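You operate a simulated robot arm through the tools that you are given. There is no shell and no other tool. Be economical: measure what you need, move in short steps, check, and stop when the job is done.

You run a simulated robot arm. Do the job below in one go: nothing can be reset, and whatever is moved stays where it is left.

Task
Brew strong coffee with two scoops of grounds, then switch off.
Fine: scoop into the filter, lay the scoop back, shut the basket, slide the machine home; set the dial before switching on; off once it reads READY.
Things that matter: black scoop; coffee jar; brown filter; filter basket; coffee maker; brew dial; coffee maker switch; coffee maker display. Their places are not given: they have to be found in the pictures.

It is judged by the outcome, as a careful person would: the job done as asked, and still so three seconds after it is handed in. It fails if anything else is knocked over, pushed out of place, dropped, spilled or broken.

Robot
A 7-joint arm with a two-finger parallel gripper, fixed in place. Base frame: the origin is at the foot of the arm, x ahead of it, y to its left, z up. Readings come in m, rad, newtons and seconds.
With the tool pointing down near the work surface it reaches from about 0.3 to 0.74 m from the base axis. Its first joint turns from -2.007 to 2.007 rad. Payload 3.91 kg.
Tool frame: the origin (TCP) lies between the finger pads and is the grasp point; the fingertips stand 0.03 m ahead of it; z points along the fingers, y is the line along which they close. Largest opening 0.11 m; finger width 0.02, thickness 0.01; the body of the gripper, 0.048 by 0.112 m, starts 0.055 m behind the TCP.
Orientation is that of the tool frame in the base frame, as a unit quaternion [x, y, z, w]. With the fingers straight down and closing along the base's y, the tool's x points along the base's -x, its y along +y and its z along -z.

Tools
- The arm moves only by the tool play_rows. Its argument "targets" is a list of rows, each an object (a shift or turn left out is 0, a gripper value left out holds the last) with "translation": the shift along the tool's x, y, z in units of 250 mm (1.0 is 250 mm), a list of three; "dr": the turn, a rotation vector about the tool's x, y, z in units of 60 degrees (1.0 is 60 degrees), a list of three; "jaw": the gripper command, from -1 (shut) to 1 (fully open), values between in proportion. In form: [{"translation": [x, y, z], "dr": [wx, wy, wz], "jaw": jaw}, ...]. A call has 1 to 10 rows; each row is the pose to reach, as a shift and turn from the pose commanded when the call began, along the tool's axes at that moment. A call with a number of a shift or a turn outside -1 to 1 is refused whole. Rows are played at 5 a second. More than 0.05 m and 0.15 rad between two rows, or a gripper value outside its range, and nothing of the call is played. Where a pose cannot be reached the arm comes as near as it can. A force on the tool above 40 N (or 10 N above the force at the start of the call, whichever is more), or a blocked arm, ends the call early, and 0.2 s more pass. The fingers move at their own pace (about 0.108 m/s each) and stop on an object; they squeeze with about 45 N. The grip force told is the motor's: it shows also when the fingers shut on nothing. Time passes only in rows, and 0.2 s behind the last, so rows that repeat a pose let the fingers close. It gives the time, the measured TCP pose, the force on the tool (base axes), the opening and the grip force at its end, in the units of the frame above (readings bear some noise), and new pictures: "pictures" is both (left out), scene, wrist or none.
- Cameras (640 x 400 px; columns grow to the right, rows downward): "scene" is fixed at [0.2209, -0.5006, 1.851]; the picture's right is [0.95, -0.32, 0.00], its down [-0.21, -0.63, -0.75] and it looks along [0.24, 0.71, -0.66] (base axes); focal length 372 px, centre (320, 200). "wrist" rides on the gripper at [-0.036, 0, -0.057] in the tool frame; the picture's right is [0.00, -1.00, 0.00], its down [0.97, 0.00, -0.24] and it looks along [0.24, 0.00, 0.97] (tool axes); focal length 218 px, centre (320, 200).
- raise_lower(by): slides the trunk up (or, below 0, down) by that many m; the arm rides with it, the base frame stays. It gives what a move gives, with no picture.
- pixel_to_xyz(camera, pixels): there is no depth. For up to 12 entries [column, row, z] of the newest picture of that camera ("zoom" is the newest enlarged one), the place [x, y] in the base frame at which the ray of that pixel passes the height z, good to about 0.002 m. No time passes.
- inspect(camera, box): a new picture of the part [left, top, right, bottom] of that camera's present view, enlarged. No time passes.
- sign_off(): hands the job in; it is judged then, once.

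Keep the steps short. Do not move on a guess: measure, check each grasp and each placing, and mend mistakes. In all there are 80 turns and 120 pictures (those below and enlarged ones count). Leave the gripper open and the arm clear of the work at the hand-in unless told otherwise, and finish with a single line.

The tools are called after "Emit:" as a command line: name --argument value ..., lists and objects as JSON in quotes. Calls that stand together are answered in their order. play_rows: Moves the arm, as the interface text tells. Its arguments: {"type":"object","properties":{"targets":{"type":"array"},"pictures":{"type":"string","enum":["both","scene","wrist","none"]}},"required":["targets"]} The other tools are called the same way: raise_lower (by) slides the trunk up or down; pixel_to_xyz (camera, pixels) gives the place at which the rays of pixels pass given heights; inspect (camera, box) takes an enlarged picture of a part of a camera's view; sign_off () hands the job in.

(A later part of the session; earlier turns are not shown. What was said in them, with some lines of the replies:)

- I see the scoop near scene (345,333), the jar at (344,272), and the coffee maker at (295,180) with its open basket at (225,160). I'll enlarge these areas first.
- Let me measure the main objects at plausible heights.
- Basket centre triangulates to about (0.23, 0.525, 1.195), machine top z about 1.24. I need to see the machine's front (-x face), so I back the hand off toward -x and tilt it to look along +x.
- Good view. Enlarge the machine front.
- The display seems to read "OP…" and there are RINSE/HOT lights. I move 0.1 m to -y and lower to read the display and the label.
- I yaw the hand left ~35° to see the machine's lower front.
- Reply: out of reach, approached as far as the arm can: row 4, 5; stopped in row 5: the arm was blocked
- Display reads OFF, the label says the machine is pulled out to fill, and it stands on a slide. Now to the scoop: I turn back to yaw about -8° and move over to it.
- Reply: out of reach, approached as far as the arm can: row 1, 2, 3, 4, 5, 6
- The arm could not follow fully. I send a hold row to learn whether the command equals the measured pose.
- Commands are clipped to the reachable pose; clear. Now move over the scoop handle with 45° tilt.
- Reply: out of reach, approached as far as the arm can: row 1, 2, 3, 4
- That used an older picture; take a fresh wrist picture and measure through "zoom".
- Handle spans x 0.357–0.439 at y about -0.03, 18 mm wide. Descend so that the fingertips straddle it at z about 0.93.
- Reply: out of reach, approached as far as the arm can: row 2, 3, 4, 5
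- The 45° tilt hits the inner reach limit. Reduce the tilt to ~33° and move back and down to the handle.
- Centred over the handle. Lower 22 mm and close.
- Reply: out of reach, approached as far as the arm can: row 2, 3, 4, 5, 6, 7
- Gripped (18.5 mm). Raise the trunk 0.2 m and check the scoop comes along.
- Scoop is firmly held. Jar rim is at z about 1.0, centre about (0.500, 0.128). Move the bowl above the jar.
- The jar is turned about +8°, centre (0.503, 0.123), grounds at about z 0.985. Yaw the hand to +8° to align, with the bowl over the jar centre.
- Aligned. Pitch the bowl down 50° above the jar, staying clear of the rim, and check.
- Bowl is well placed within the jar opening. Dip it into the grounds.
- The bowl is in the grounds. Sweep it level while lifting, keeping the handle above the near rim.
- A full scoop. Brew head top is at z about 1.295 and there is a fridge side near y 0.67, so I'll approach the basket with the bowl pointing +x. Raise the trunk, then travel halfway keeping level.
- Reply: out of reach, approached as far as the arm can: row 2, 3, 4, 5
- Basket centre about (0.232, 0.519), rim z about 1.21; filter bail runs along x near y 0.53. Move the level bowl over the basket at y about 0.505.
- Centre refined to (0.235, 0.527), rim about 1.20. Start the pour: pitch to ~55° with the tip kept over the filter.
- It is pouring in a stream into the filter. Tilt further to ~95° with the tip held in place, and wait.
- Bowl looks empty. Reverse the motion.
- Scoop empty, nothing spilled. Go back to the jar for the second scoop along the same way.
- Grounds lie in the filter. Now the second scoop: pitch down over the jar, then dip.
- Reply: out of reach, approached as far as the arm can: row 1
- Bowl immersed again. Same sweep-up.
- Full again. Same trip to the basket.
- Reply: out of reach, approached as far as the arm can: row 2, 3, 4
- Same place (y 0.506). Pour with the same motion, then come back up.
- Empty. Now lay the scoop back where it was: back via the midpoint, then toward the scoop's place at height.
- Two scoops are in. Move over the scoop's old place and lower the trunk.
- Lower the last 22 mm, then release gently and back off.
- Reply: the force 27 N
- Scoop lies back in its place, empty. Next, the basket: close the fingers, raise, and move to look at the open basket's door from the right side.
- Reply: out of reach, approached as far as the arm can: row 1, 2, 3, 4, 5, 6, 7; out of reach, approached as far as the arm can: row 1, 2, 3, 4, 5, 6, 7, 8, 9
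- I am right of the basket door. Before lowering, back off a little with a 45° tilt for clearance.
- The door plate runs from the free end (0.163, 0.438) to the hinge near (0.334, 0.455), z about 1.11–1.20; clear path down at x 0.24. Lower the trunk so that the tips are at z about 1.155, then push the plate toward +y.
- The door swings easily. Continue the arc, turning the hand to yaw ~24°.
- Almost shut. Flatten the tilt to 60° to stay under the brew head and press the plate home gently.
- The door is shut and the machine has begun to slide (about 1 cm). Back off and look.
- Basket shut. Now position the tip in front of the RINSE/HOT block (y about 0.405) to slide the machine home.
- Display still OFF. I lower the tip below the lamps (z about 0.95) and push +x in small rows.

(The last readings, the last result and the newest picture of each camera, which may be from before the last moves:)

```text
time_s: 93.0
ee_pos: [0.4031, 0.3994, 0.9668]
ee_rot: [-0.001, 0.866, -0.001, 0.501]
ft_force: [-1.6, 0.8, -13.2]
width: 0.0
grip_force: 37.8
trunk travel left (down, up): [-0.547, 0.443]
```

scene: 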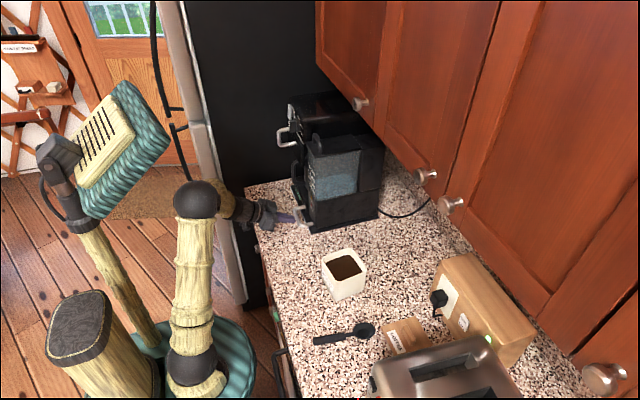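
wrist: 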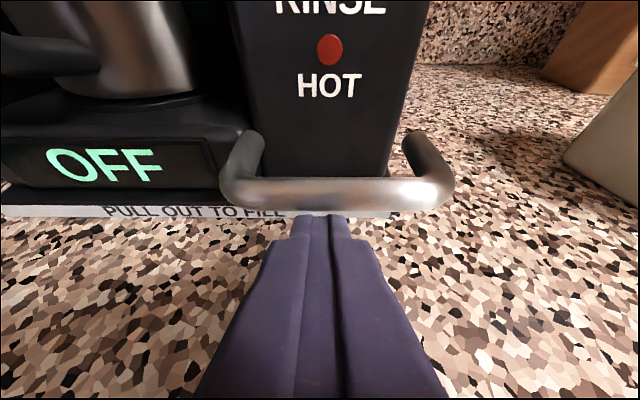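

The machine slid ~0.13 m; the tip is now against the bar's lower side. Back off, rise 24 mm so it goes over the bar onto the block, and look.

Emit:
play_rows --targets '[{"translation": [0.04, 0, -0.069]}, {"translation": [-0.043, 0, -0.117]}, {"translation": [-0.043, 0, -0.117]}]' --pictures "both"

Emit:
inspect --camera "scene" --box '[230, 80, 450, 260]'

```text
time_s: 93.8
ee_pos: [0.379, 0.3985, 0.9902]
ee_rot: [-0.001, 0.865, -0.002, 0.501]
ft_force: [0.7, -0.3, -0.2]
width: 0.0
grip_force: 37.1
trunk travel left (down, up): [-0.547, 0.443]
```

scene: 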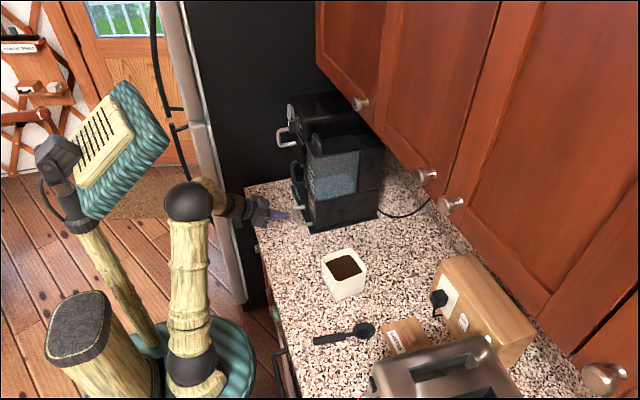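
wrist: 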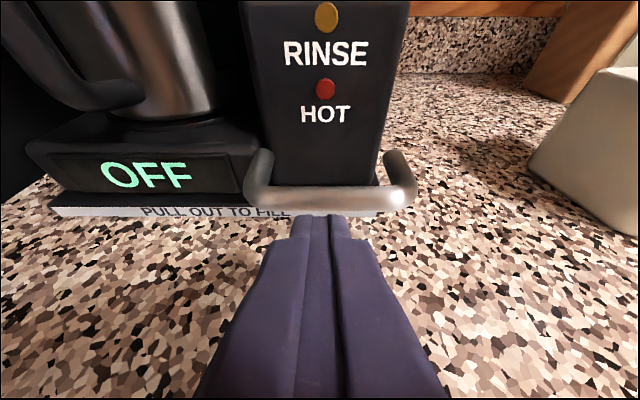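

```text
2.22 times, centred on (340, 170) of scene
```

zoom: 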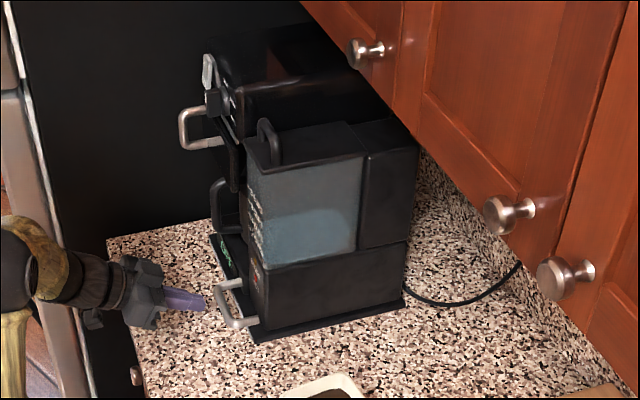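

Emit:
pixel_to_xyz --camera "scene" --pixels '[[378.4, 217.4, 0.92], [311, 234, 0.92]]'

Emit:
pixel_to_xyz --camera "wrist" --pixels '[[330, 198, 0.945], [330, 215, 0.92]]'

```text
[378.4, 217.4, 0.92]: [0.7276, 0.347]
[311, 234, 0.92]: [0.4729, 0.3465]
```

```text
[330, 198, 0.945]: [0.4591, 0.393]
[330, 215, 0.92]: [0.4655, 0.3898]
```

Machine front is at x 0.473 now. Keep pushing on the block above the bar; an end stop will show in the force.

Emit:
play_rows --targets '[{"translation": [-0.06, 0, 0.104]}, {"translation": [-0.12, 0, 0.208]}, {"translation": [-0.16, 0, 0.277]}, {"translation": [-0.2, 0, 0.346]}, {"translation": [-0.23, 0, 0.398]}, {"translation": [-0.26, 0, 0.45]}]' --pictures "both"

```text
time_s: 95.2
ee_pos: [0.5128, 0.3972, 0.9914]
ee_rot: [-0.001, 0.865, -0.001, 0.501]
ft_force: [0.5, 0.1, 0.2]
width: 0.0002
grip_force: 37.7
trunk travel left (down, up): [-0.547, 0.443]
```

scene: 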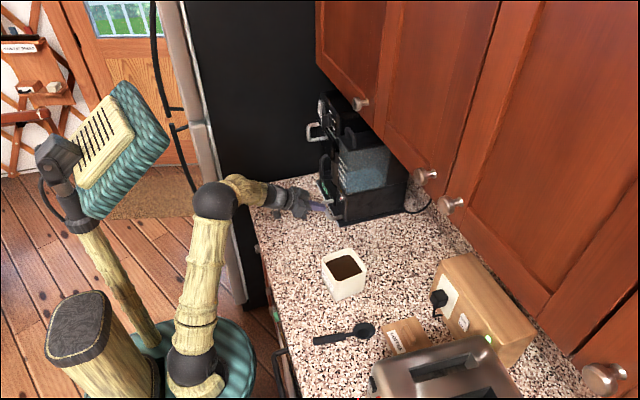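
wrist: 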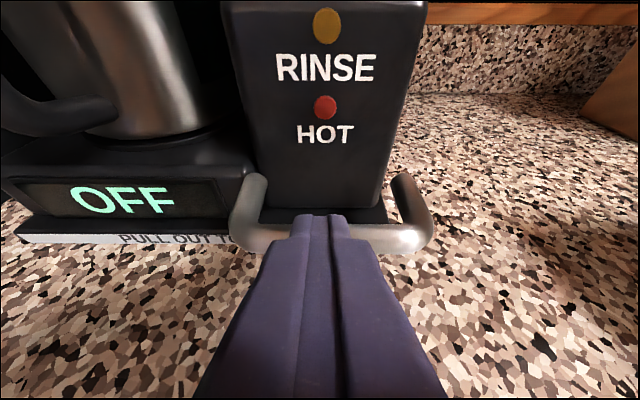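

It keeps sliding freely. Continue slowly.

Emit:
play_rows --targets '[{"translation": [-0.02, 0, 0.035]}, {"translation": [-0.04, 0, 0.069]}, {"translation": [-0.06, 0, 0.104]}, {"translation": [-0.08, 0, 0.139]}, {"translation": [-0.1, 0, 0.173]}, {"translation": [-0.12, 0, 0.208]}]' --pictures "both"

Emit:
inspect --camera "scene" --box '[250, 80, 450, 260]'

```text
time_s: 96.2
ee_pos: [0.5407, 0.4, 0.9916]
ee_rot: [-0.001, 0.866, 0.0, 0.499]
ft_force: [-33.3, -14.8, 12.3]
width: 0.0001
grip_force: 37.7
trunk travel left (down, up): [-0.547, 0.443]
stopped in row 5: the force on the tool passed its limit (the readings are from after the stop); the commanded pose is now the measured one
```

scene: 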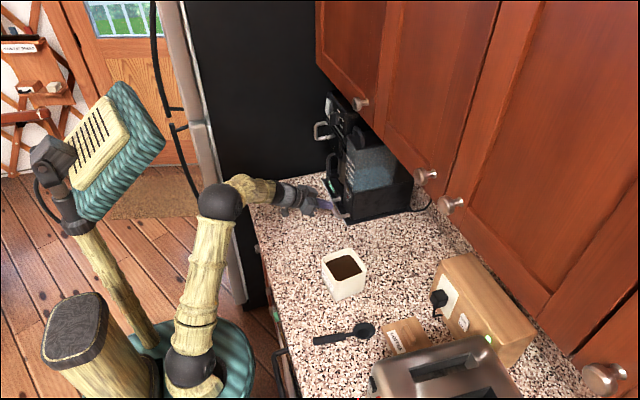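
wrist: 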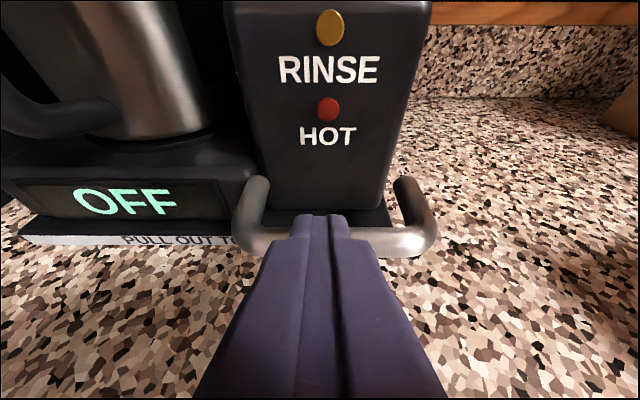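

```text
2.22 times, centred on (350, 170) of scene
```

zoom: 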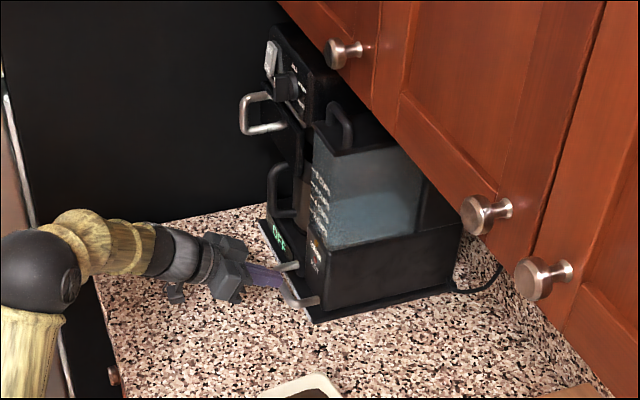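

The stop was met at 33 N: the machine is home. Back off and raise to see the dial and switch.

Emit:
play_rows --targets '[{"translation": [0.08, 0, -0.139]}, {"translation": [0.17, 0, -0.294]}, {"translation": [0.26, 0, -0.45]}, {"translation": [0.26, 0, -0.45]}]' --pictures "none"

Emit:
raise_lower --by 0.26

Emit:
play_rows --targets '[{"dr": [0, -0.13, 0], "translation": [0, 0.13, 0]}, {"dr": [0, -0.26, 0], "translation": [0, 0.26, 0]}, {"dr": [0, -0.33, 0], "translation": [0, 0.4, 0]}, {"dr": [0, -0.33, 0], "translation": [0, 0.4, 0]}]' --pictures "both"

Emit:
pixel_to_xyz --camera "scene" --pixels '[[349, 225, 0.92], [411, 209.7, 0.92]]'

```text
time_s: 97.2
ee_pos: [0.4196, 0.3991, 0.987]
ee_rot: [-0.002, 0.867, -0.001, 0.498]
ft_force: [-0.6, 0.2, -0.9]
width: 0.0
grip_force: 37.1
trunk travel left (down, up): [-0.547, 0.443]
```

```text
time_s: 99.9
ee_pos: [0.4213, 0.3999, 1.2478]
ee_rot: [-0.003, 0.867, -0.001, 0.497]
ft_force: [0.4, 0.0, -0.3]
width: 0.0
grip_force: 37.9
trunk travel left (down, up): [-0.807, 0.183]
```

```text
time_s: 100.9
ee_pos: [0.4207, 0.4984, 1.2489]
ee_rot: [-0.003, 0.769, 0.0, 0.64]
ft_force: [0.3, -0.8, -0.2]
width: 0.0
grip_force: 38.4
trunk travel left (down, up): [-0.807, 0.183]
```

scene: 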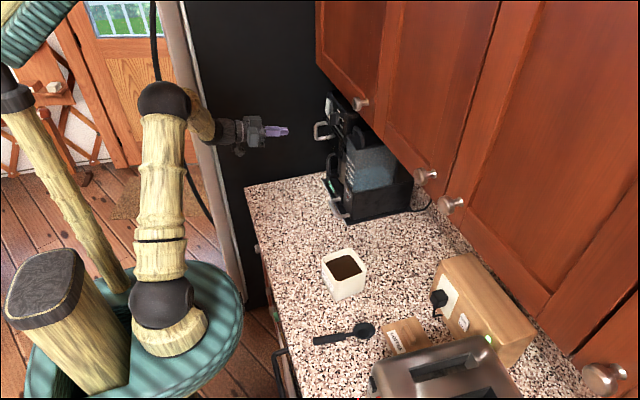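
wrist: 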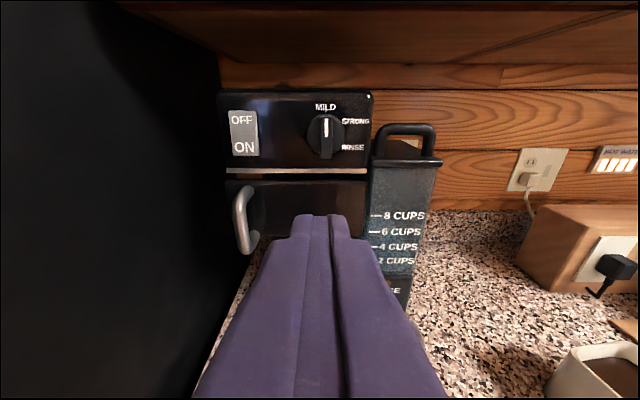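

```text
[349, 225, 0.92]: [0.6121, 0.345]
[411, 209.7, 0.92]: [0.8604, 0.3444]
```

Emit:
inspect --camera "wrist" --box '[210, 80, 390, 190]'

Emit:
inspect --camera "scene" --box '[290, 70, 420, 160]'

```text
3.56 times, centred on (300, 135) of wrist
```

zoom: 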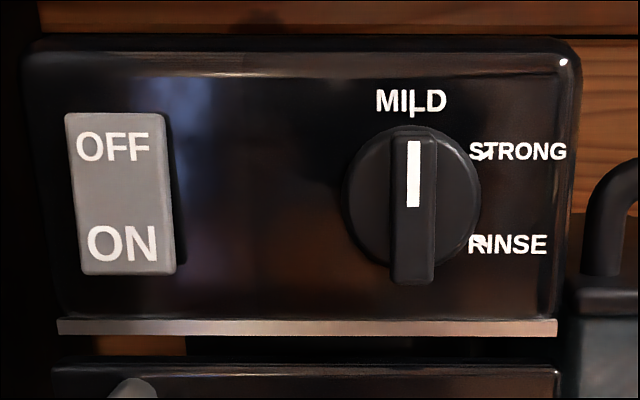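

```text
4.44 times, centred on (355, 115) of scene
```

zoom: 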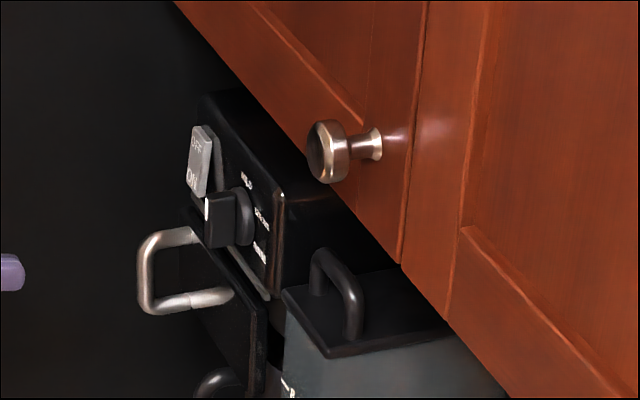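

The dial stands at MILD; STRONG is 60° clockwise. Ridge front triangulates to about (0.591, 0.493, 1.26). Go in front of it with a level hand, fingers opened to 50 mm.

Emit:
play_rows --targets '[{"translation": [-0.03, -0.006, 0.08], "dr": [0, -0.09, 0], "jaw": -0.09}, {"translation": [-0.07, -0.014, 0.2], "dr": [0, -0.175, 0]}, {"translation": [-0.108, -0.022, 0.342], "dr": [0, -0.175, 0]}, {"translation": [-0.108, -0.022, 0.342], "dr": [0, -0.175, 0]}, {"translation": [-0.108, -0.022, 0.342], "dr": [0, -0.175, 0]}]' --pictures "both"

Emit:
inspect --camera "scene" --box '[270, 70, 400, 160]'

```text
time_s: 102.1
ee_pos: [0.5101, 0.4933, 1.2587]
ee_rot: [-0.002, 0.707, 0.0, 0.707]
ft_force: [0.2, -0.2, 0.3]
width: 0.05
grip_force: 0.1
trunk travel left (down, up): [-0.807, 0.183]
```

scene: 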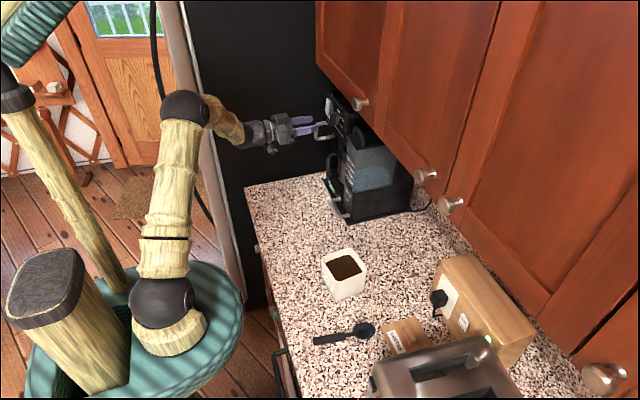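
wrist: 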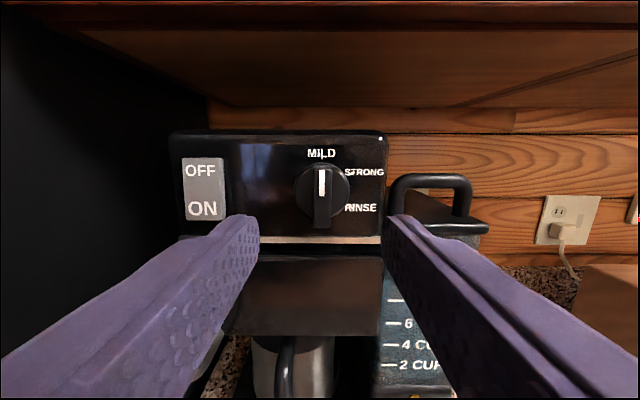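

```text
4.44 times, centred on (335, 115) of scene
```

zoom: 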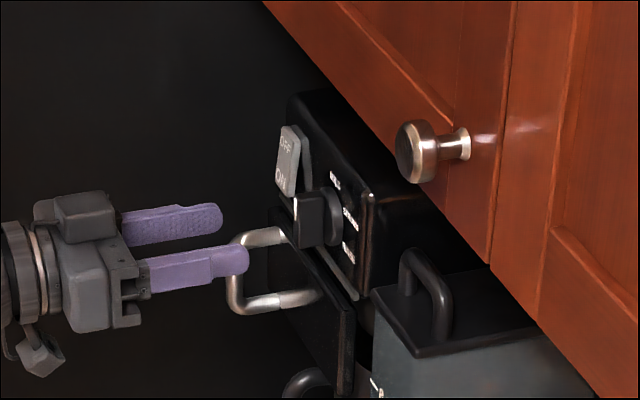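

Refined: ridge front (0.591, 0.492, 1.2625). Advance 63 mm and close on the ridge.

Emit:
play_rows --targets '[{"translation": [-0.016, -0.004, 0.12]}, {"translation": [-0.016, -0.004, 0.21]}, {"translation": [-0.016, -0.004, 0.252]}, {"translation": [-0.016, -0.004, 0.252]}, {"translation": [-0.016, -0.004, 0.252], "jaw": -0.5}, {"translation": [-0.016, -0.004, 0.252], "jaw": -1}, {"translation": [-0.016, -0.004, 0.252], "jaw": -1}, {"translation": [-0.016, -0.004, 0.252], "jaw": -1}]' --pictures "both"

Emit:
inspect --camera "scene" --box '[270, 70, 400, 160]'

```text
time_s: 103.9
ee_pos: [0.5744, 0.4914, 1.2626]
ee_rot: [-0.002, 0.707, -0.002, 0.707]
ft_force: [-0.4, 1.2, 0.6]
width: 0.0122
grip_force: 45.4
trunk travel left (down, up): [-0.807, 0.183]
```

scene: 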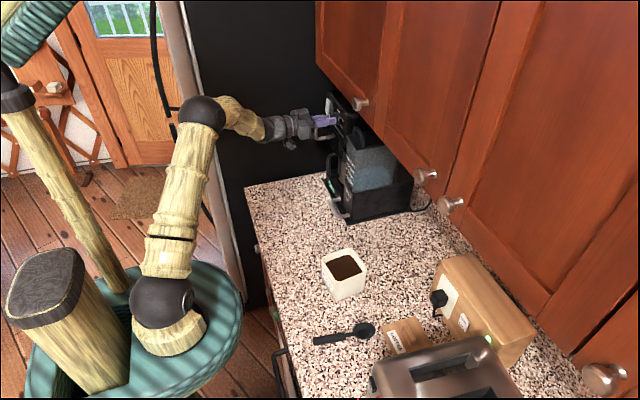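
wrist: 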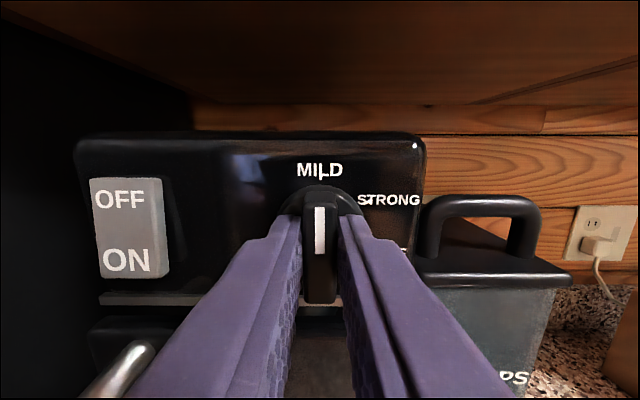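

```text
4.44 times, centred on (335, 115) of scene
```

zoom: 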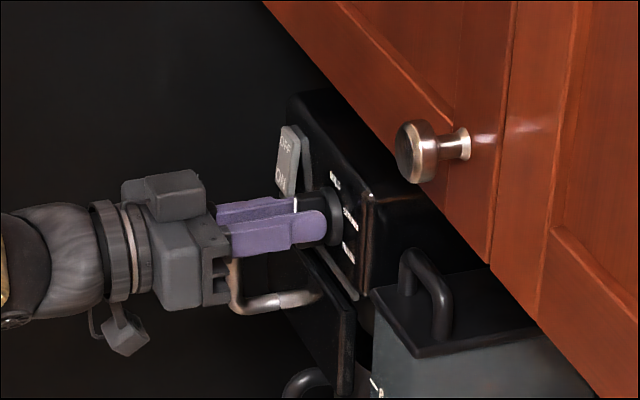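

Ridge gripped. Turn 60° clockwise (+tool z).

Emit:
play_rows --targets '[{"dr": [0, 0, 0.13]}, {"dr": [0, 0, 0.26]}, {"dr": [0, 0, 0.39]}, {"dr": [0, 0, 0.52]}, {"dr": [0, 0, 0.65]}, {"dr": [0, 0, 0.78]}, {"dr": [0, 0, 0.9]}, {"dr": [0, 0, 0.98]}, {"dr": [0, 0, 0.98]}]' --pictures "both"

Emit:
inspect --camera "wrist" --box '[220, 120, 440, 310]'

```text
time_s: 105.1
ee_pos: [0.5751, 0.49, 1.2641]
ee_rot: [0.219, 0.664, 0.226, 0.679]
ft_force: [-15.5, -0.6, 3.7]
width: 0.0127
grip_force: 44.8
trunk travel left (down, up): [-0.807, 0.183]
stopped in row 6: the force on the tool passed its limit (the readings are from after the stop); the commanded pose is now the measured one
```

scene: 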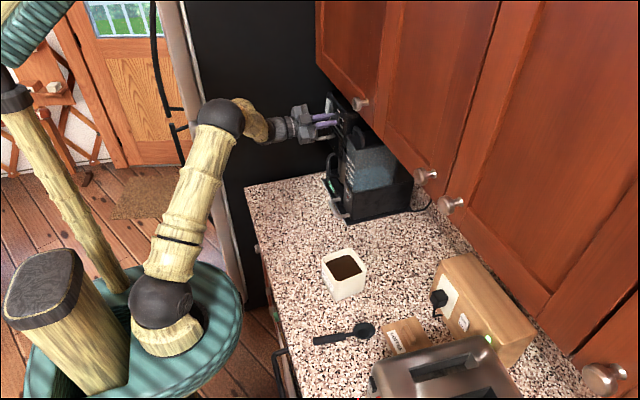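
wrist: 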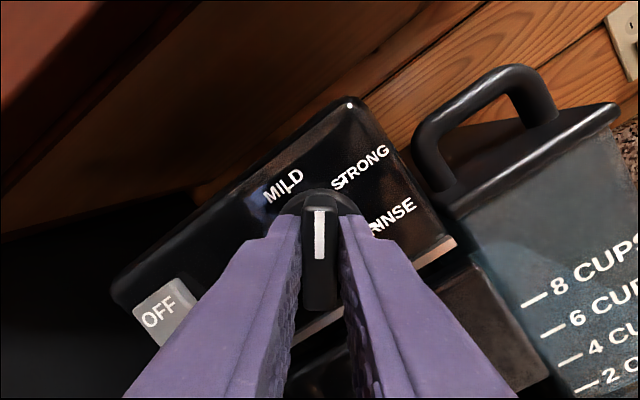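

```text
2.11 times, centred on (330, 215) of wrist
```

zoom: 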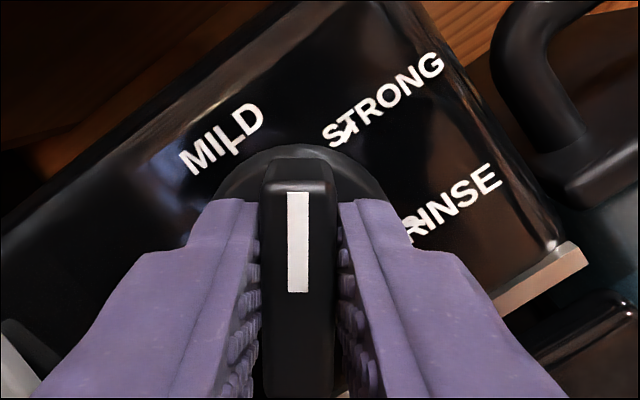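

Turned ~36°, then the force limit (some axial push). Continue the rest with a slight 2 mm relief backward.

Emit:
play_rows --targets '[{"translation": [0, 0, -0.008], "dr": [0, 0, 0]}, {"translation": [0, 0, -0.008], "dr": [0, 0, 0.07]}, {"translation": [0, 0, -0.008], "dr": [0, 0, 0.14]}, {"translation": [0, 0, -0.008], "dr": [0, 0, 0.21]}, {"translation": [0, 0, -0.008], "dr": [0, 0, 0.28]}, {"translation": [0, 0, -0.008], "dr": [0, 0, 0.35]}, {"translation": [0, 0, -0.008], "dr": [0, 0, 0.38]}]' --pictures "wrist"

```text
time_s: 106.7
ee_pos: [0.5761, 0.4897, 1.2611]
ee_rot: [0.347, 0.606, 0.355, 0.622]
ft_force: [-0.1, 12.6, 16.0]
width: 0.0127
grip_force: 45.0
trunk travel left (down, up): [-0.807, 0.183]
```

wrist: 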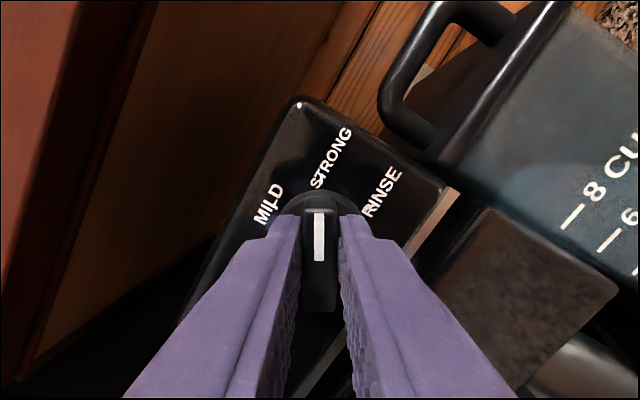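

Turned 59.6°; the white line points at the STRONG tick. Release and back off straight to check.

Emit:
play_rows --targets '[{"jaw": -0.6}, {"jaw": -0.09}, {"jaw": -0.09}, {"translation": [0, 0, -0.12]}, {"translation": [0, 0, -0.25]}, {"translation": [0, 0, -0.25]}]' --pictures "wrist"

Emit:
inspect --camera "wrist" --box '[180, 90, 460, 280]'

```text
time_s: 108.1
ee_pos: [0.5171, 0.4887, 1.263]
ee_rot: [0.348, 0.607, 0.352, 0.621]
ft_force: [0.5, 1.1, -0.2]
width: 0.0498
grip_force: 0.0
trunk travel left (down, up): [-0.807, 0.183]
```

wrist: 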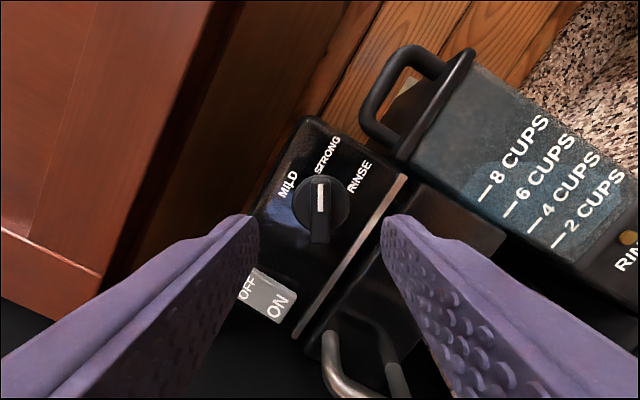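

```text
2.11 times, centred on (320, 185) of wrist
```

zoom: 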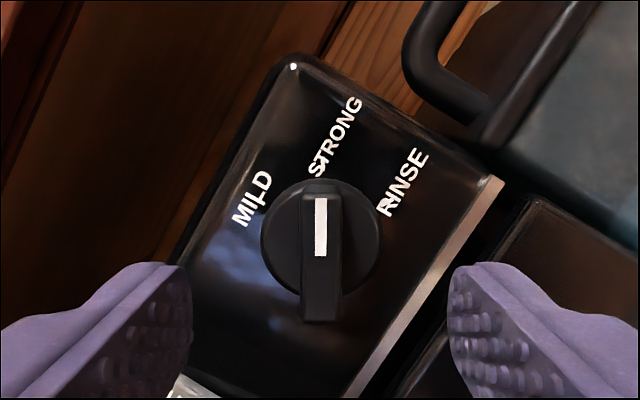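

Dial is on STRONG. Roll back level and close the fingers.

Emit:
play_rows --targets '[{"translation": [0, 0, -0.05], "dr": [0, 0, -0.13], "jaw": -1}, {"translation": [0, 0, -0.1], "dr": [0, 0, -0.26]}, {"translation": [0, 0, -0.1], "dr": [0, 0, -0.39]}, {"translation": [0, 0, -0.1], "dr": [0, 0, -0.52]}, {"translation": [0, 0, -0.1], "dr": [0, 0, -0.65]}, {"translation": [0, 0, -0.1], "dr": [0, 0, -0.78]}, {"translation": [0, 0, -0.1], "dr": [0, 0, -0.9]}, {"translation": [0, 0, -0.1], "dr": [0, 0, -0.993]}, {"translation": [0, 0, -0.1], "dr": [0, 0, -0.993]}]' --pictures "none"

Emit:
play_rows --targets '[{"translation": [0.03, 0.12, 0]}, {"translation": [0.055, 0.24, 0]}, {"translation": [0.055, 0.36, 0]}, {"translation": [0.055, 0.36, 0]}]' --pictures "both"

Emit:
inspect --camera "wrist" --box '[220, 110, 460, 260]'

Emit:
inspect --camera "scene" --box '[270, 70, 400, 160]'

```text
time_s: 110.1
ee_pos: [0.49, 0.4884, 1.2588]
ee_rot: [0.0, 0.699, -0.004, 0.715]
ft_force: [-0.6, 0.0, -0.2]
width: 0.0002
grip_force: 37.5
trunk travel left (down, up): [-0.807, 0.183]
```

```text
time_s: 111.1
ee_pos: [0.4901, 0.5768, 1.2458]
ee_rot: [0.001, 0.7, -0.003, 0.714]
ft_force: [0.0, 0.2, -0.7]
width: 0.0004
grip_force: 37.7
trunk travel left (down, up): [-0.807, 0.183]
```

scene: 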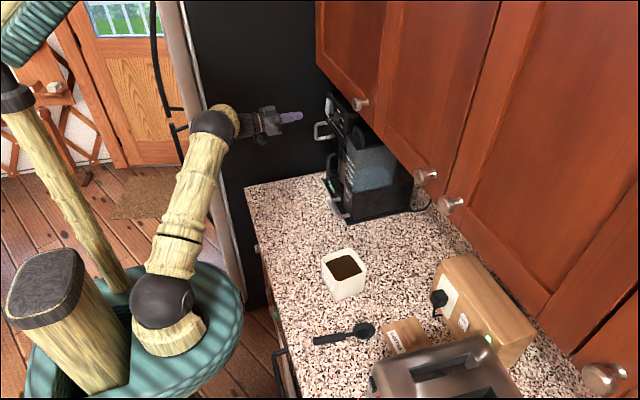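
wrist: 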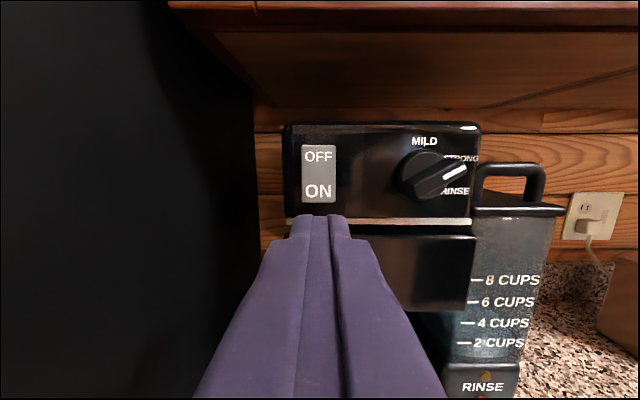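

```text
2.67 times, centred on (340, 185) of wrist
```

zoom: 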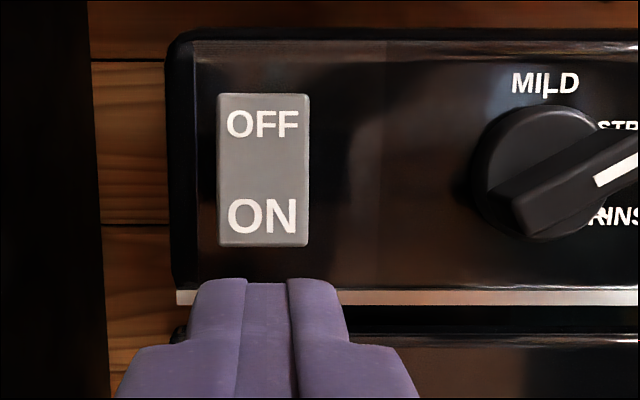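

```text
4.44 times, centred on (335, 115) of scene
```

zoom: 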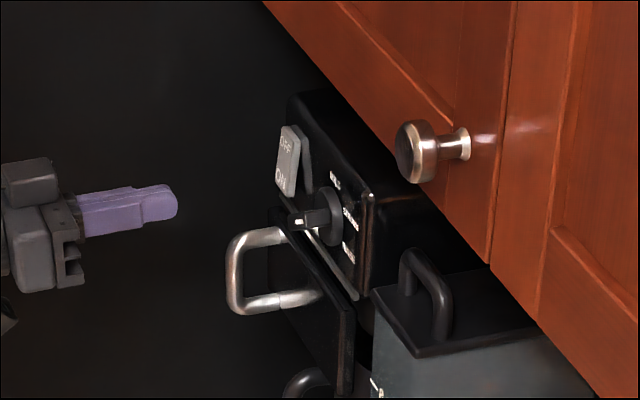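

The tip lines up with the ON half (0.578, 1.249). Advance and press until contact.

Emit:
play_rows --targets '[{"translation": [0, 0.004, 0.15]}, {"translation": [0, 0.004, 0.28]}, {"translation": [0, 0.004, 0.31]}, {"translation": [0, 0.004, 0.33]}, {"translation": [0, 0.004, 0.35]}]' --pictures "wrist"

Emit:
inspect --camera "wrist" --box '[220, 110, 460, 260]'

Emit:
inspect --camera "scene" --box '[290, 80, 420, 230]'

```text
time_s: 112.3
ee_pos: [0.5749, 0.5765, 1.2465]
ee_rot: [0.0, 0.7, -0.002, 0.714]
ft_force: [-4.8, -1.6, -0.4]
width: 0.0
grip_force: 37.8
trunk travel left (down, up): [-0.807, 0.183]
```

wrist: 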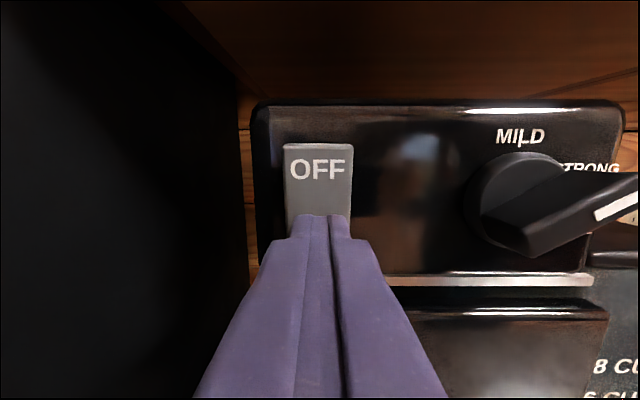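

```text
2.67 times, centred on (340, 185) of wrist
```

zoom: 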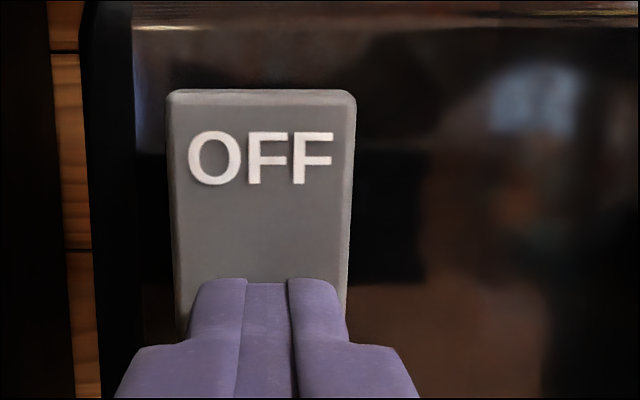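

```text
2.67 times, centred on (355, 155) of scene
```

zoom: 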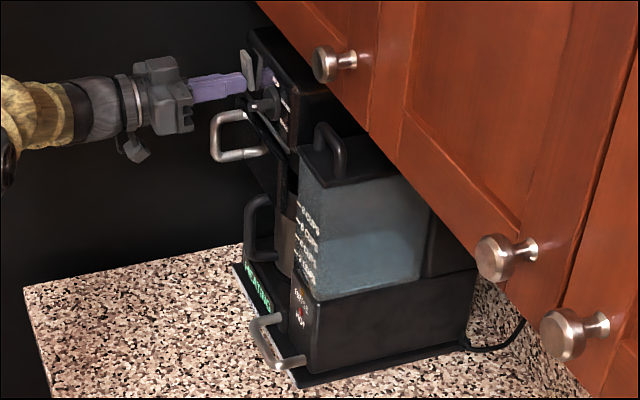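

The rocker flipped and the display shows a longer word. Back off 5 cm and read it.

Emit:
play_rows --targets '[{"translation": [0, 0, -0.1]}, {"translation": [0, 0, -0.24]}, {"translation": [0, 0, -0.24]}]' --pictures "none"

Emit:
inspect --camera "scene" --box '[315, 165, 355, 190]'

Emit:
inspect --camera "wrist" --box '[220, 110, 460, 260]'

```text
time_s: 113.1
ee_pos: [0.5205, 0.5751, 1.2455]
ee_rot: [0.0, 0.699, -0.002, 0.715]
ft_force: [-0.6, 0.3, 0.6]
width: 0.0
grip_force: 37.7
trunk travel left (down, up): [-0.807, 0.183]
```

```text
16.00 times, centred on (335, 178) of scene
```

zoom: 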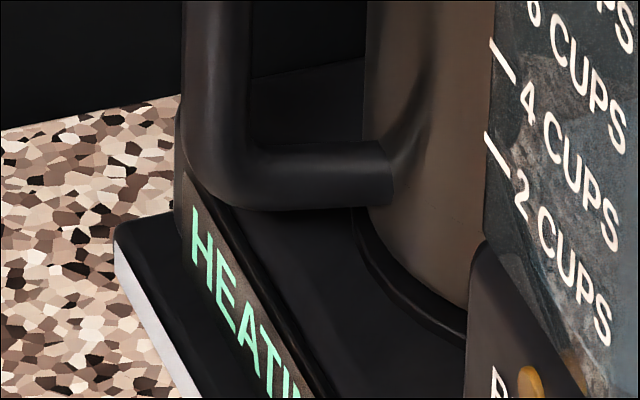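

```text
2.67 times, centred on (340, 185) of wrist
```

zoom: 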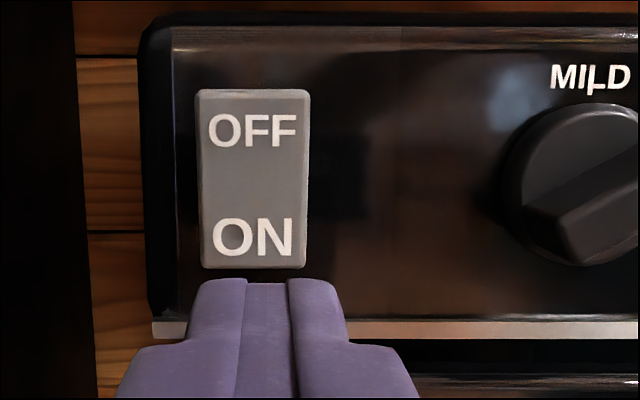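

It reads HEATING. Rise 30 mm to the OFF half's height and wait.

Emit:
play_rows --targets '[{"translation": [-0.06, 0.01, -0.04]}, {"translation": [-0.122, 0.01, -0.06]}, {"translation": [-0.122, 0.01, -0.06]}, {"translation": [-0.122, 0.01, -0.06]}, {"translation": [-0.122, 0.01, -0.06]}, {"translation": [-0.122, 0.01, -0.06]}, {"translation": [-0.122, 0.01, -0.06]}, {"translation": [-0.122, 0.01, -0.06]}, {"translation": [-0.122, 0.01, -0.06]}, {"translation": [-0.122, 0.01, -0.06]}]' --pictures "wrist"

Emit:
play_rows --targets '[{}, {}, {}, {}, {}, {}, {}, {}, {}, {}]' --pictures "none"

Emit:
play_rows --targets '[{}, {}, {}, {}, {}, {}, {}, {}, {}, {}]' --pictures "none"

Emit:
inspect --camera "scene" --box '[315, 170, 355, 195]'

```text
time_s: 115.3
ee_pos: [0.5033, 0.5802, 1.2758]
ee_rot: [0.0, 0.699, -0.002, 0.715]
ft_force: [1.5, -0.3, -0.2]
width: 0.0
grip_force: 38.2
trunk travel left (down, up): [-0.807, 0.183]
```

wrist: 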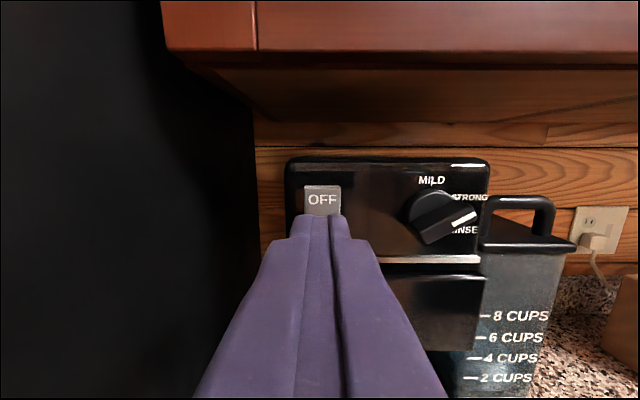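

```text
time_s: 117.5
ee_pos: [0.5027, 0.5807, 1.2767]
ee_rot: [0.0, 0.699, -0.002, 0.715]
ft_force: [0.5, -0.1, -0.1]
width: 0.0001
grip_force: 38.1
trunk travel left (down, up): [-0.807, 0.183]
```

```text
time_s: 119.7
ee_pos: [0.5028, 0.5807, 1.2754]
ee_rot: [0.0, 0.699, -0.003, 0.715]
ft_force: [-0.1, 0.3, 0.0]
width: 0.0
grip_force: 37.8
trunk travel left (down, up): [-0.807, 0.183]
```

```text
16.00 times, centred on (335, 182) of scene
```

zoom: 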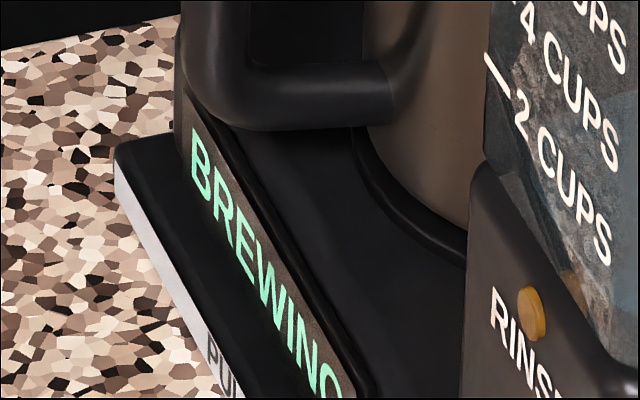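

BREWING. Keep waiting.

Emit:
play_rows --targets '[{}, {}, {}, {}, {}, {}, {}, {}, {}, {}]' --pictures "none"

Emit:
play_rows --targets '[{}, {}, {}, {}, {}, {}, {}, {}, {}, {}]' --pictures "none"

Emit:
inspect --camera "scene" --box '[315, 170, 355, 195]'

```text
time_s: 121.9
ee_pos: [0.5023, 0.5808, 1.275]
ee_rot: [0.0, 0.699, -0.003, 0.715]
ft_force: [-0.1, -0.1, -0.3]
width: 0.0003
grip_force: 37.3
trunk travel left (down, up): [-0.807, 0.183]
```

```text
time_s: 124.1
ee_pos: [0.5029, 0.5801, 1.2759]
ee_rot: [0.001, 0.699, -0.003, 0.716]
ft_force: [1.3, -0.2, -0.1]
width: 0.0
grip_force: 37.7
trunk travel left (down, up): [-0.807, 0.183]
```

```text
16.00 times, centred on (335, 182) of scene
```

zoom: 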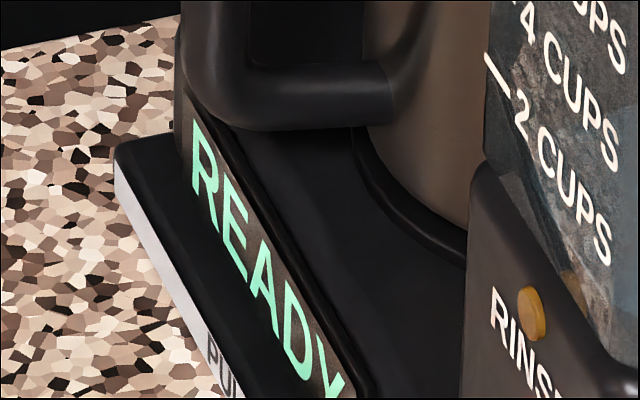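

READY. Press the OFF half.

Emit:
play_rows --targets '[{"translation": [-0.004, -0.006, 0.12]}, {"translation": [-0.004, -0.006, 0.24]}, {"translation": [-0.004, -0.006, 0.27]}, {"translation": [-0.004, -0.006, 0.29]}, {"translation": [-0.004, -0.006, 0.305]}]' --pictures "none"

Emit:
inspect --camera "scene" --box '[290, 80, 420, 230]'

```text
time_s: 125.3
ee_pos: [0.5765, 0.5787, 1.2796]
ee_rot: [0.0, 0.699, -0.002, 0.715]
ft_force: [-9.9, -3.2, -0.5]
width: 0.0
grip_force: 37.3
trunk travel left (down, up): [-0.807, 0.183]
```

```text
2.67 times, centred on (355, 155) of scene
```

zoom: 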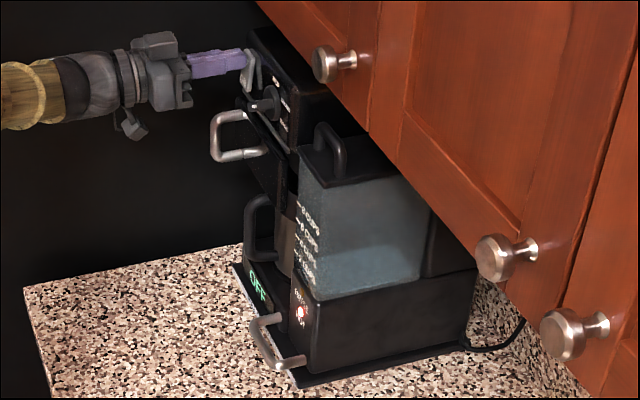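

Display reads OFF. Back off well clear, open the gripper and do a final check.

Emit:
play_rows --targets '[{"translation": [0, 0, -0.1]}, {"translation": [0, 0, -0.25]}, {"translation": [0, 0, -0.42]}, {"translation": [0, -0.05, -0.58]}, {"translation": [0, -0.15, -0.72]}, {"translation": [0, -0.3, -0.72], "jaw": 0.5}, {"translation": [0, -0.45, -0.72], "jaw": 1}, {"translation": [0, -0.45, -0.72], "jaw": 1}, {"translation": [0, -0.45, -0.72], "jaw": 1}]' --pictures "both"

Emit:
inspect --camera "scene" --box '[290, 80, 420, 230]'

Emit:
inspect --camera "wrist" --box '[180, 100, 400, 300]'

```text
time_s: 127.3
ee_pos: [0.3997, 0.4662, 1.2774]
ee_rot: [0.0, 0.699, -0.002, 0.715]
ft_force: [0.2, 0.1, 0.4]
width: 0.1104
grip_force: 0.1
trunk travel left (down, up): [-0.807, 0.183]
no pictures are left
```

```text
refused: no pictures are left
```

```text
refused: no pictures are left
```

No pictures are left. The last one showed the display at OFF, the basket shut and the machine home. The gripper is now open and clear, so I'm handing in.

Emit:
sign_off

```text
The job is handed in.
```

Job handed in: two scoops went in the filter, the scoop is back in place, the basket is shut, the machine is home, the dial is on STRONG, and it was switched off once it read READY; I ran out of pictures, so there was no final look after the arm backed off.
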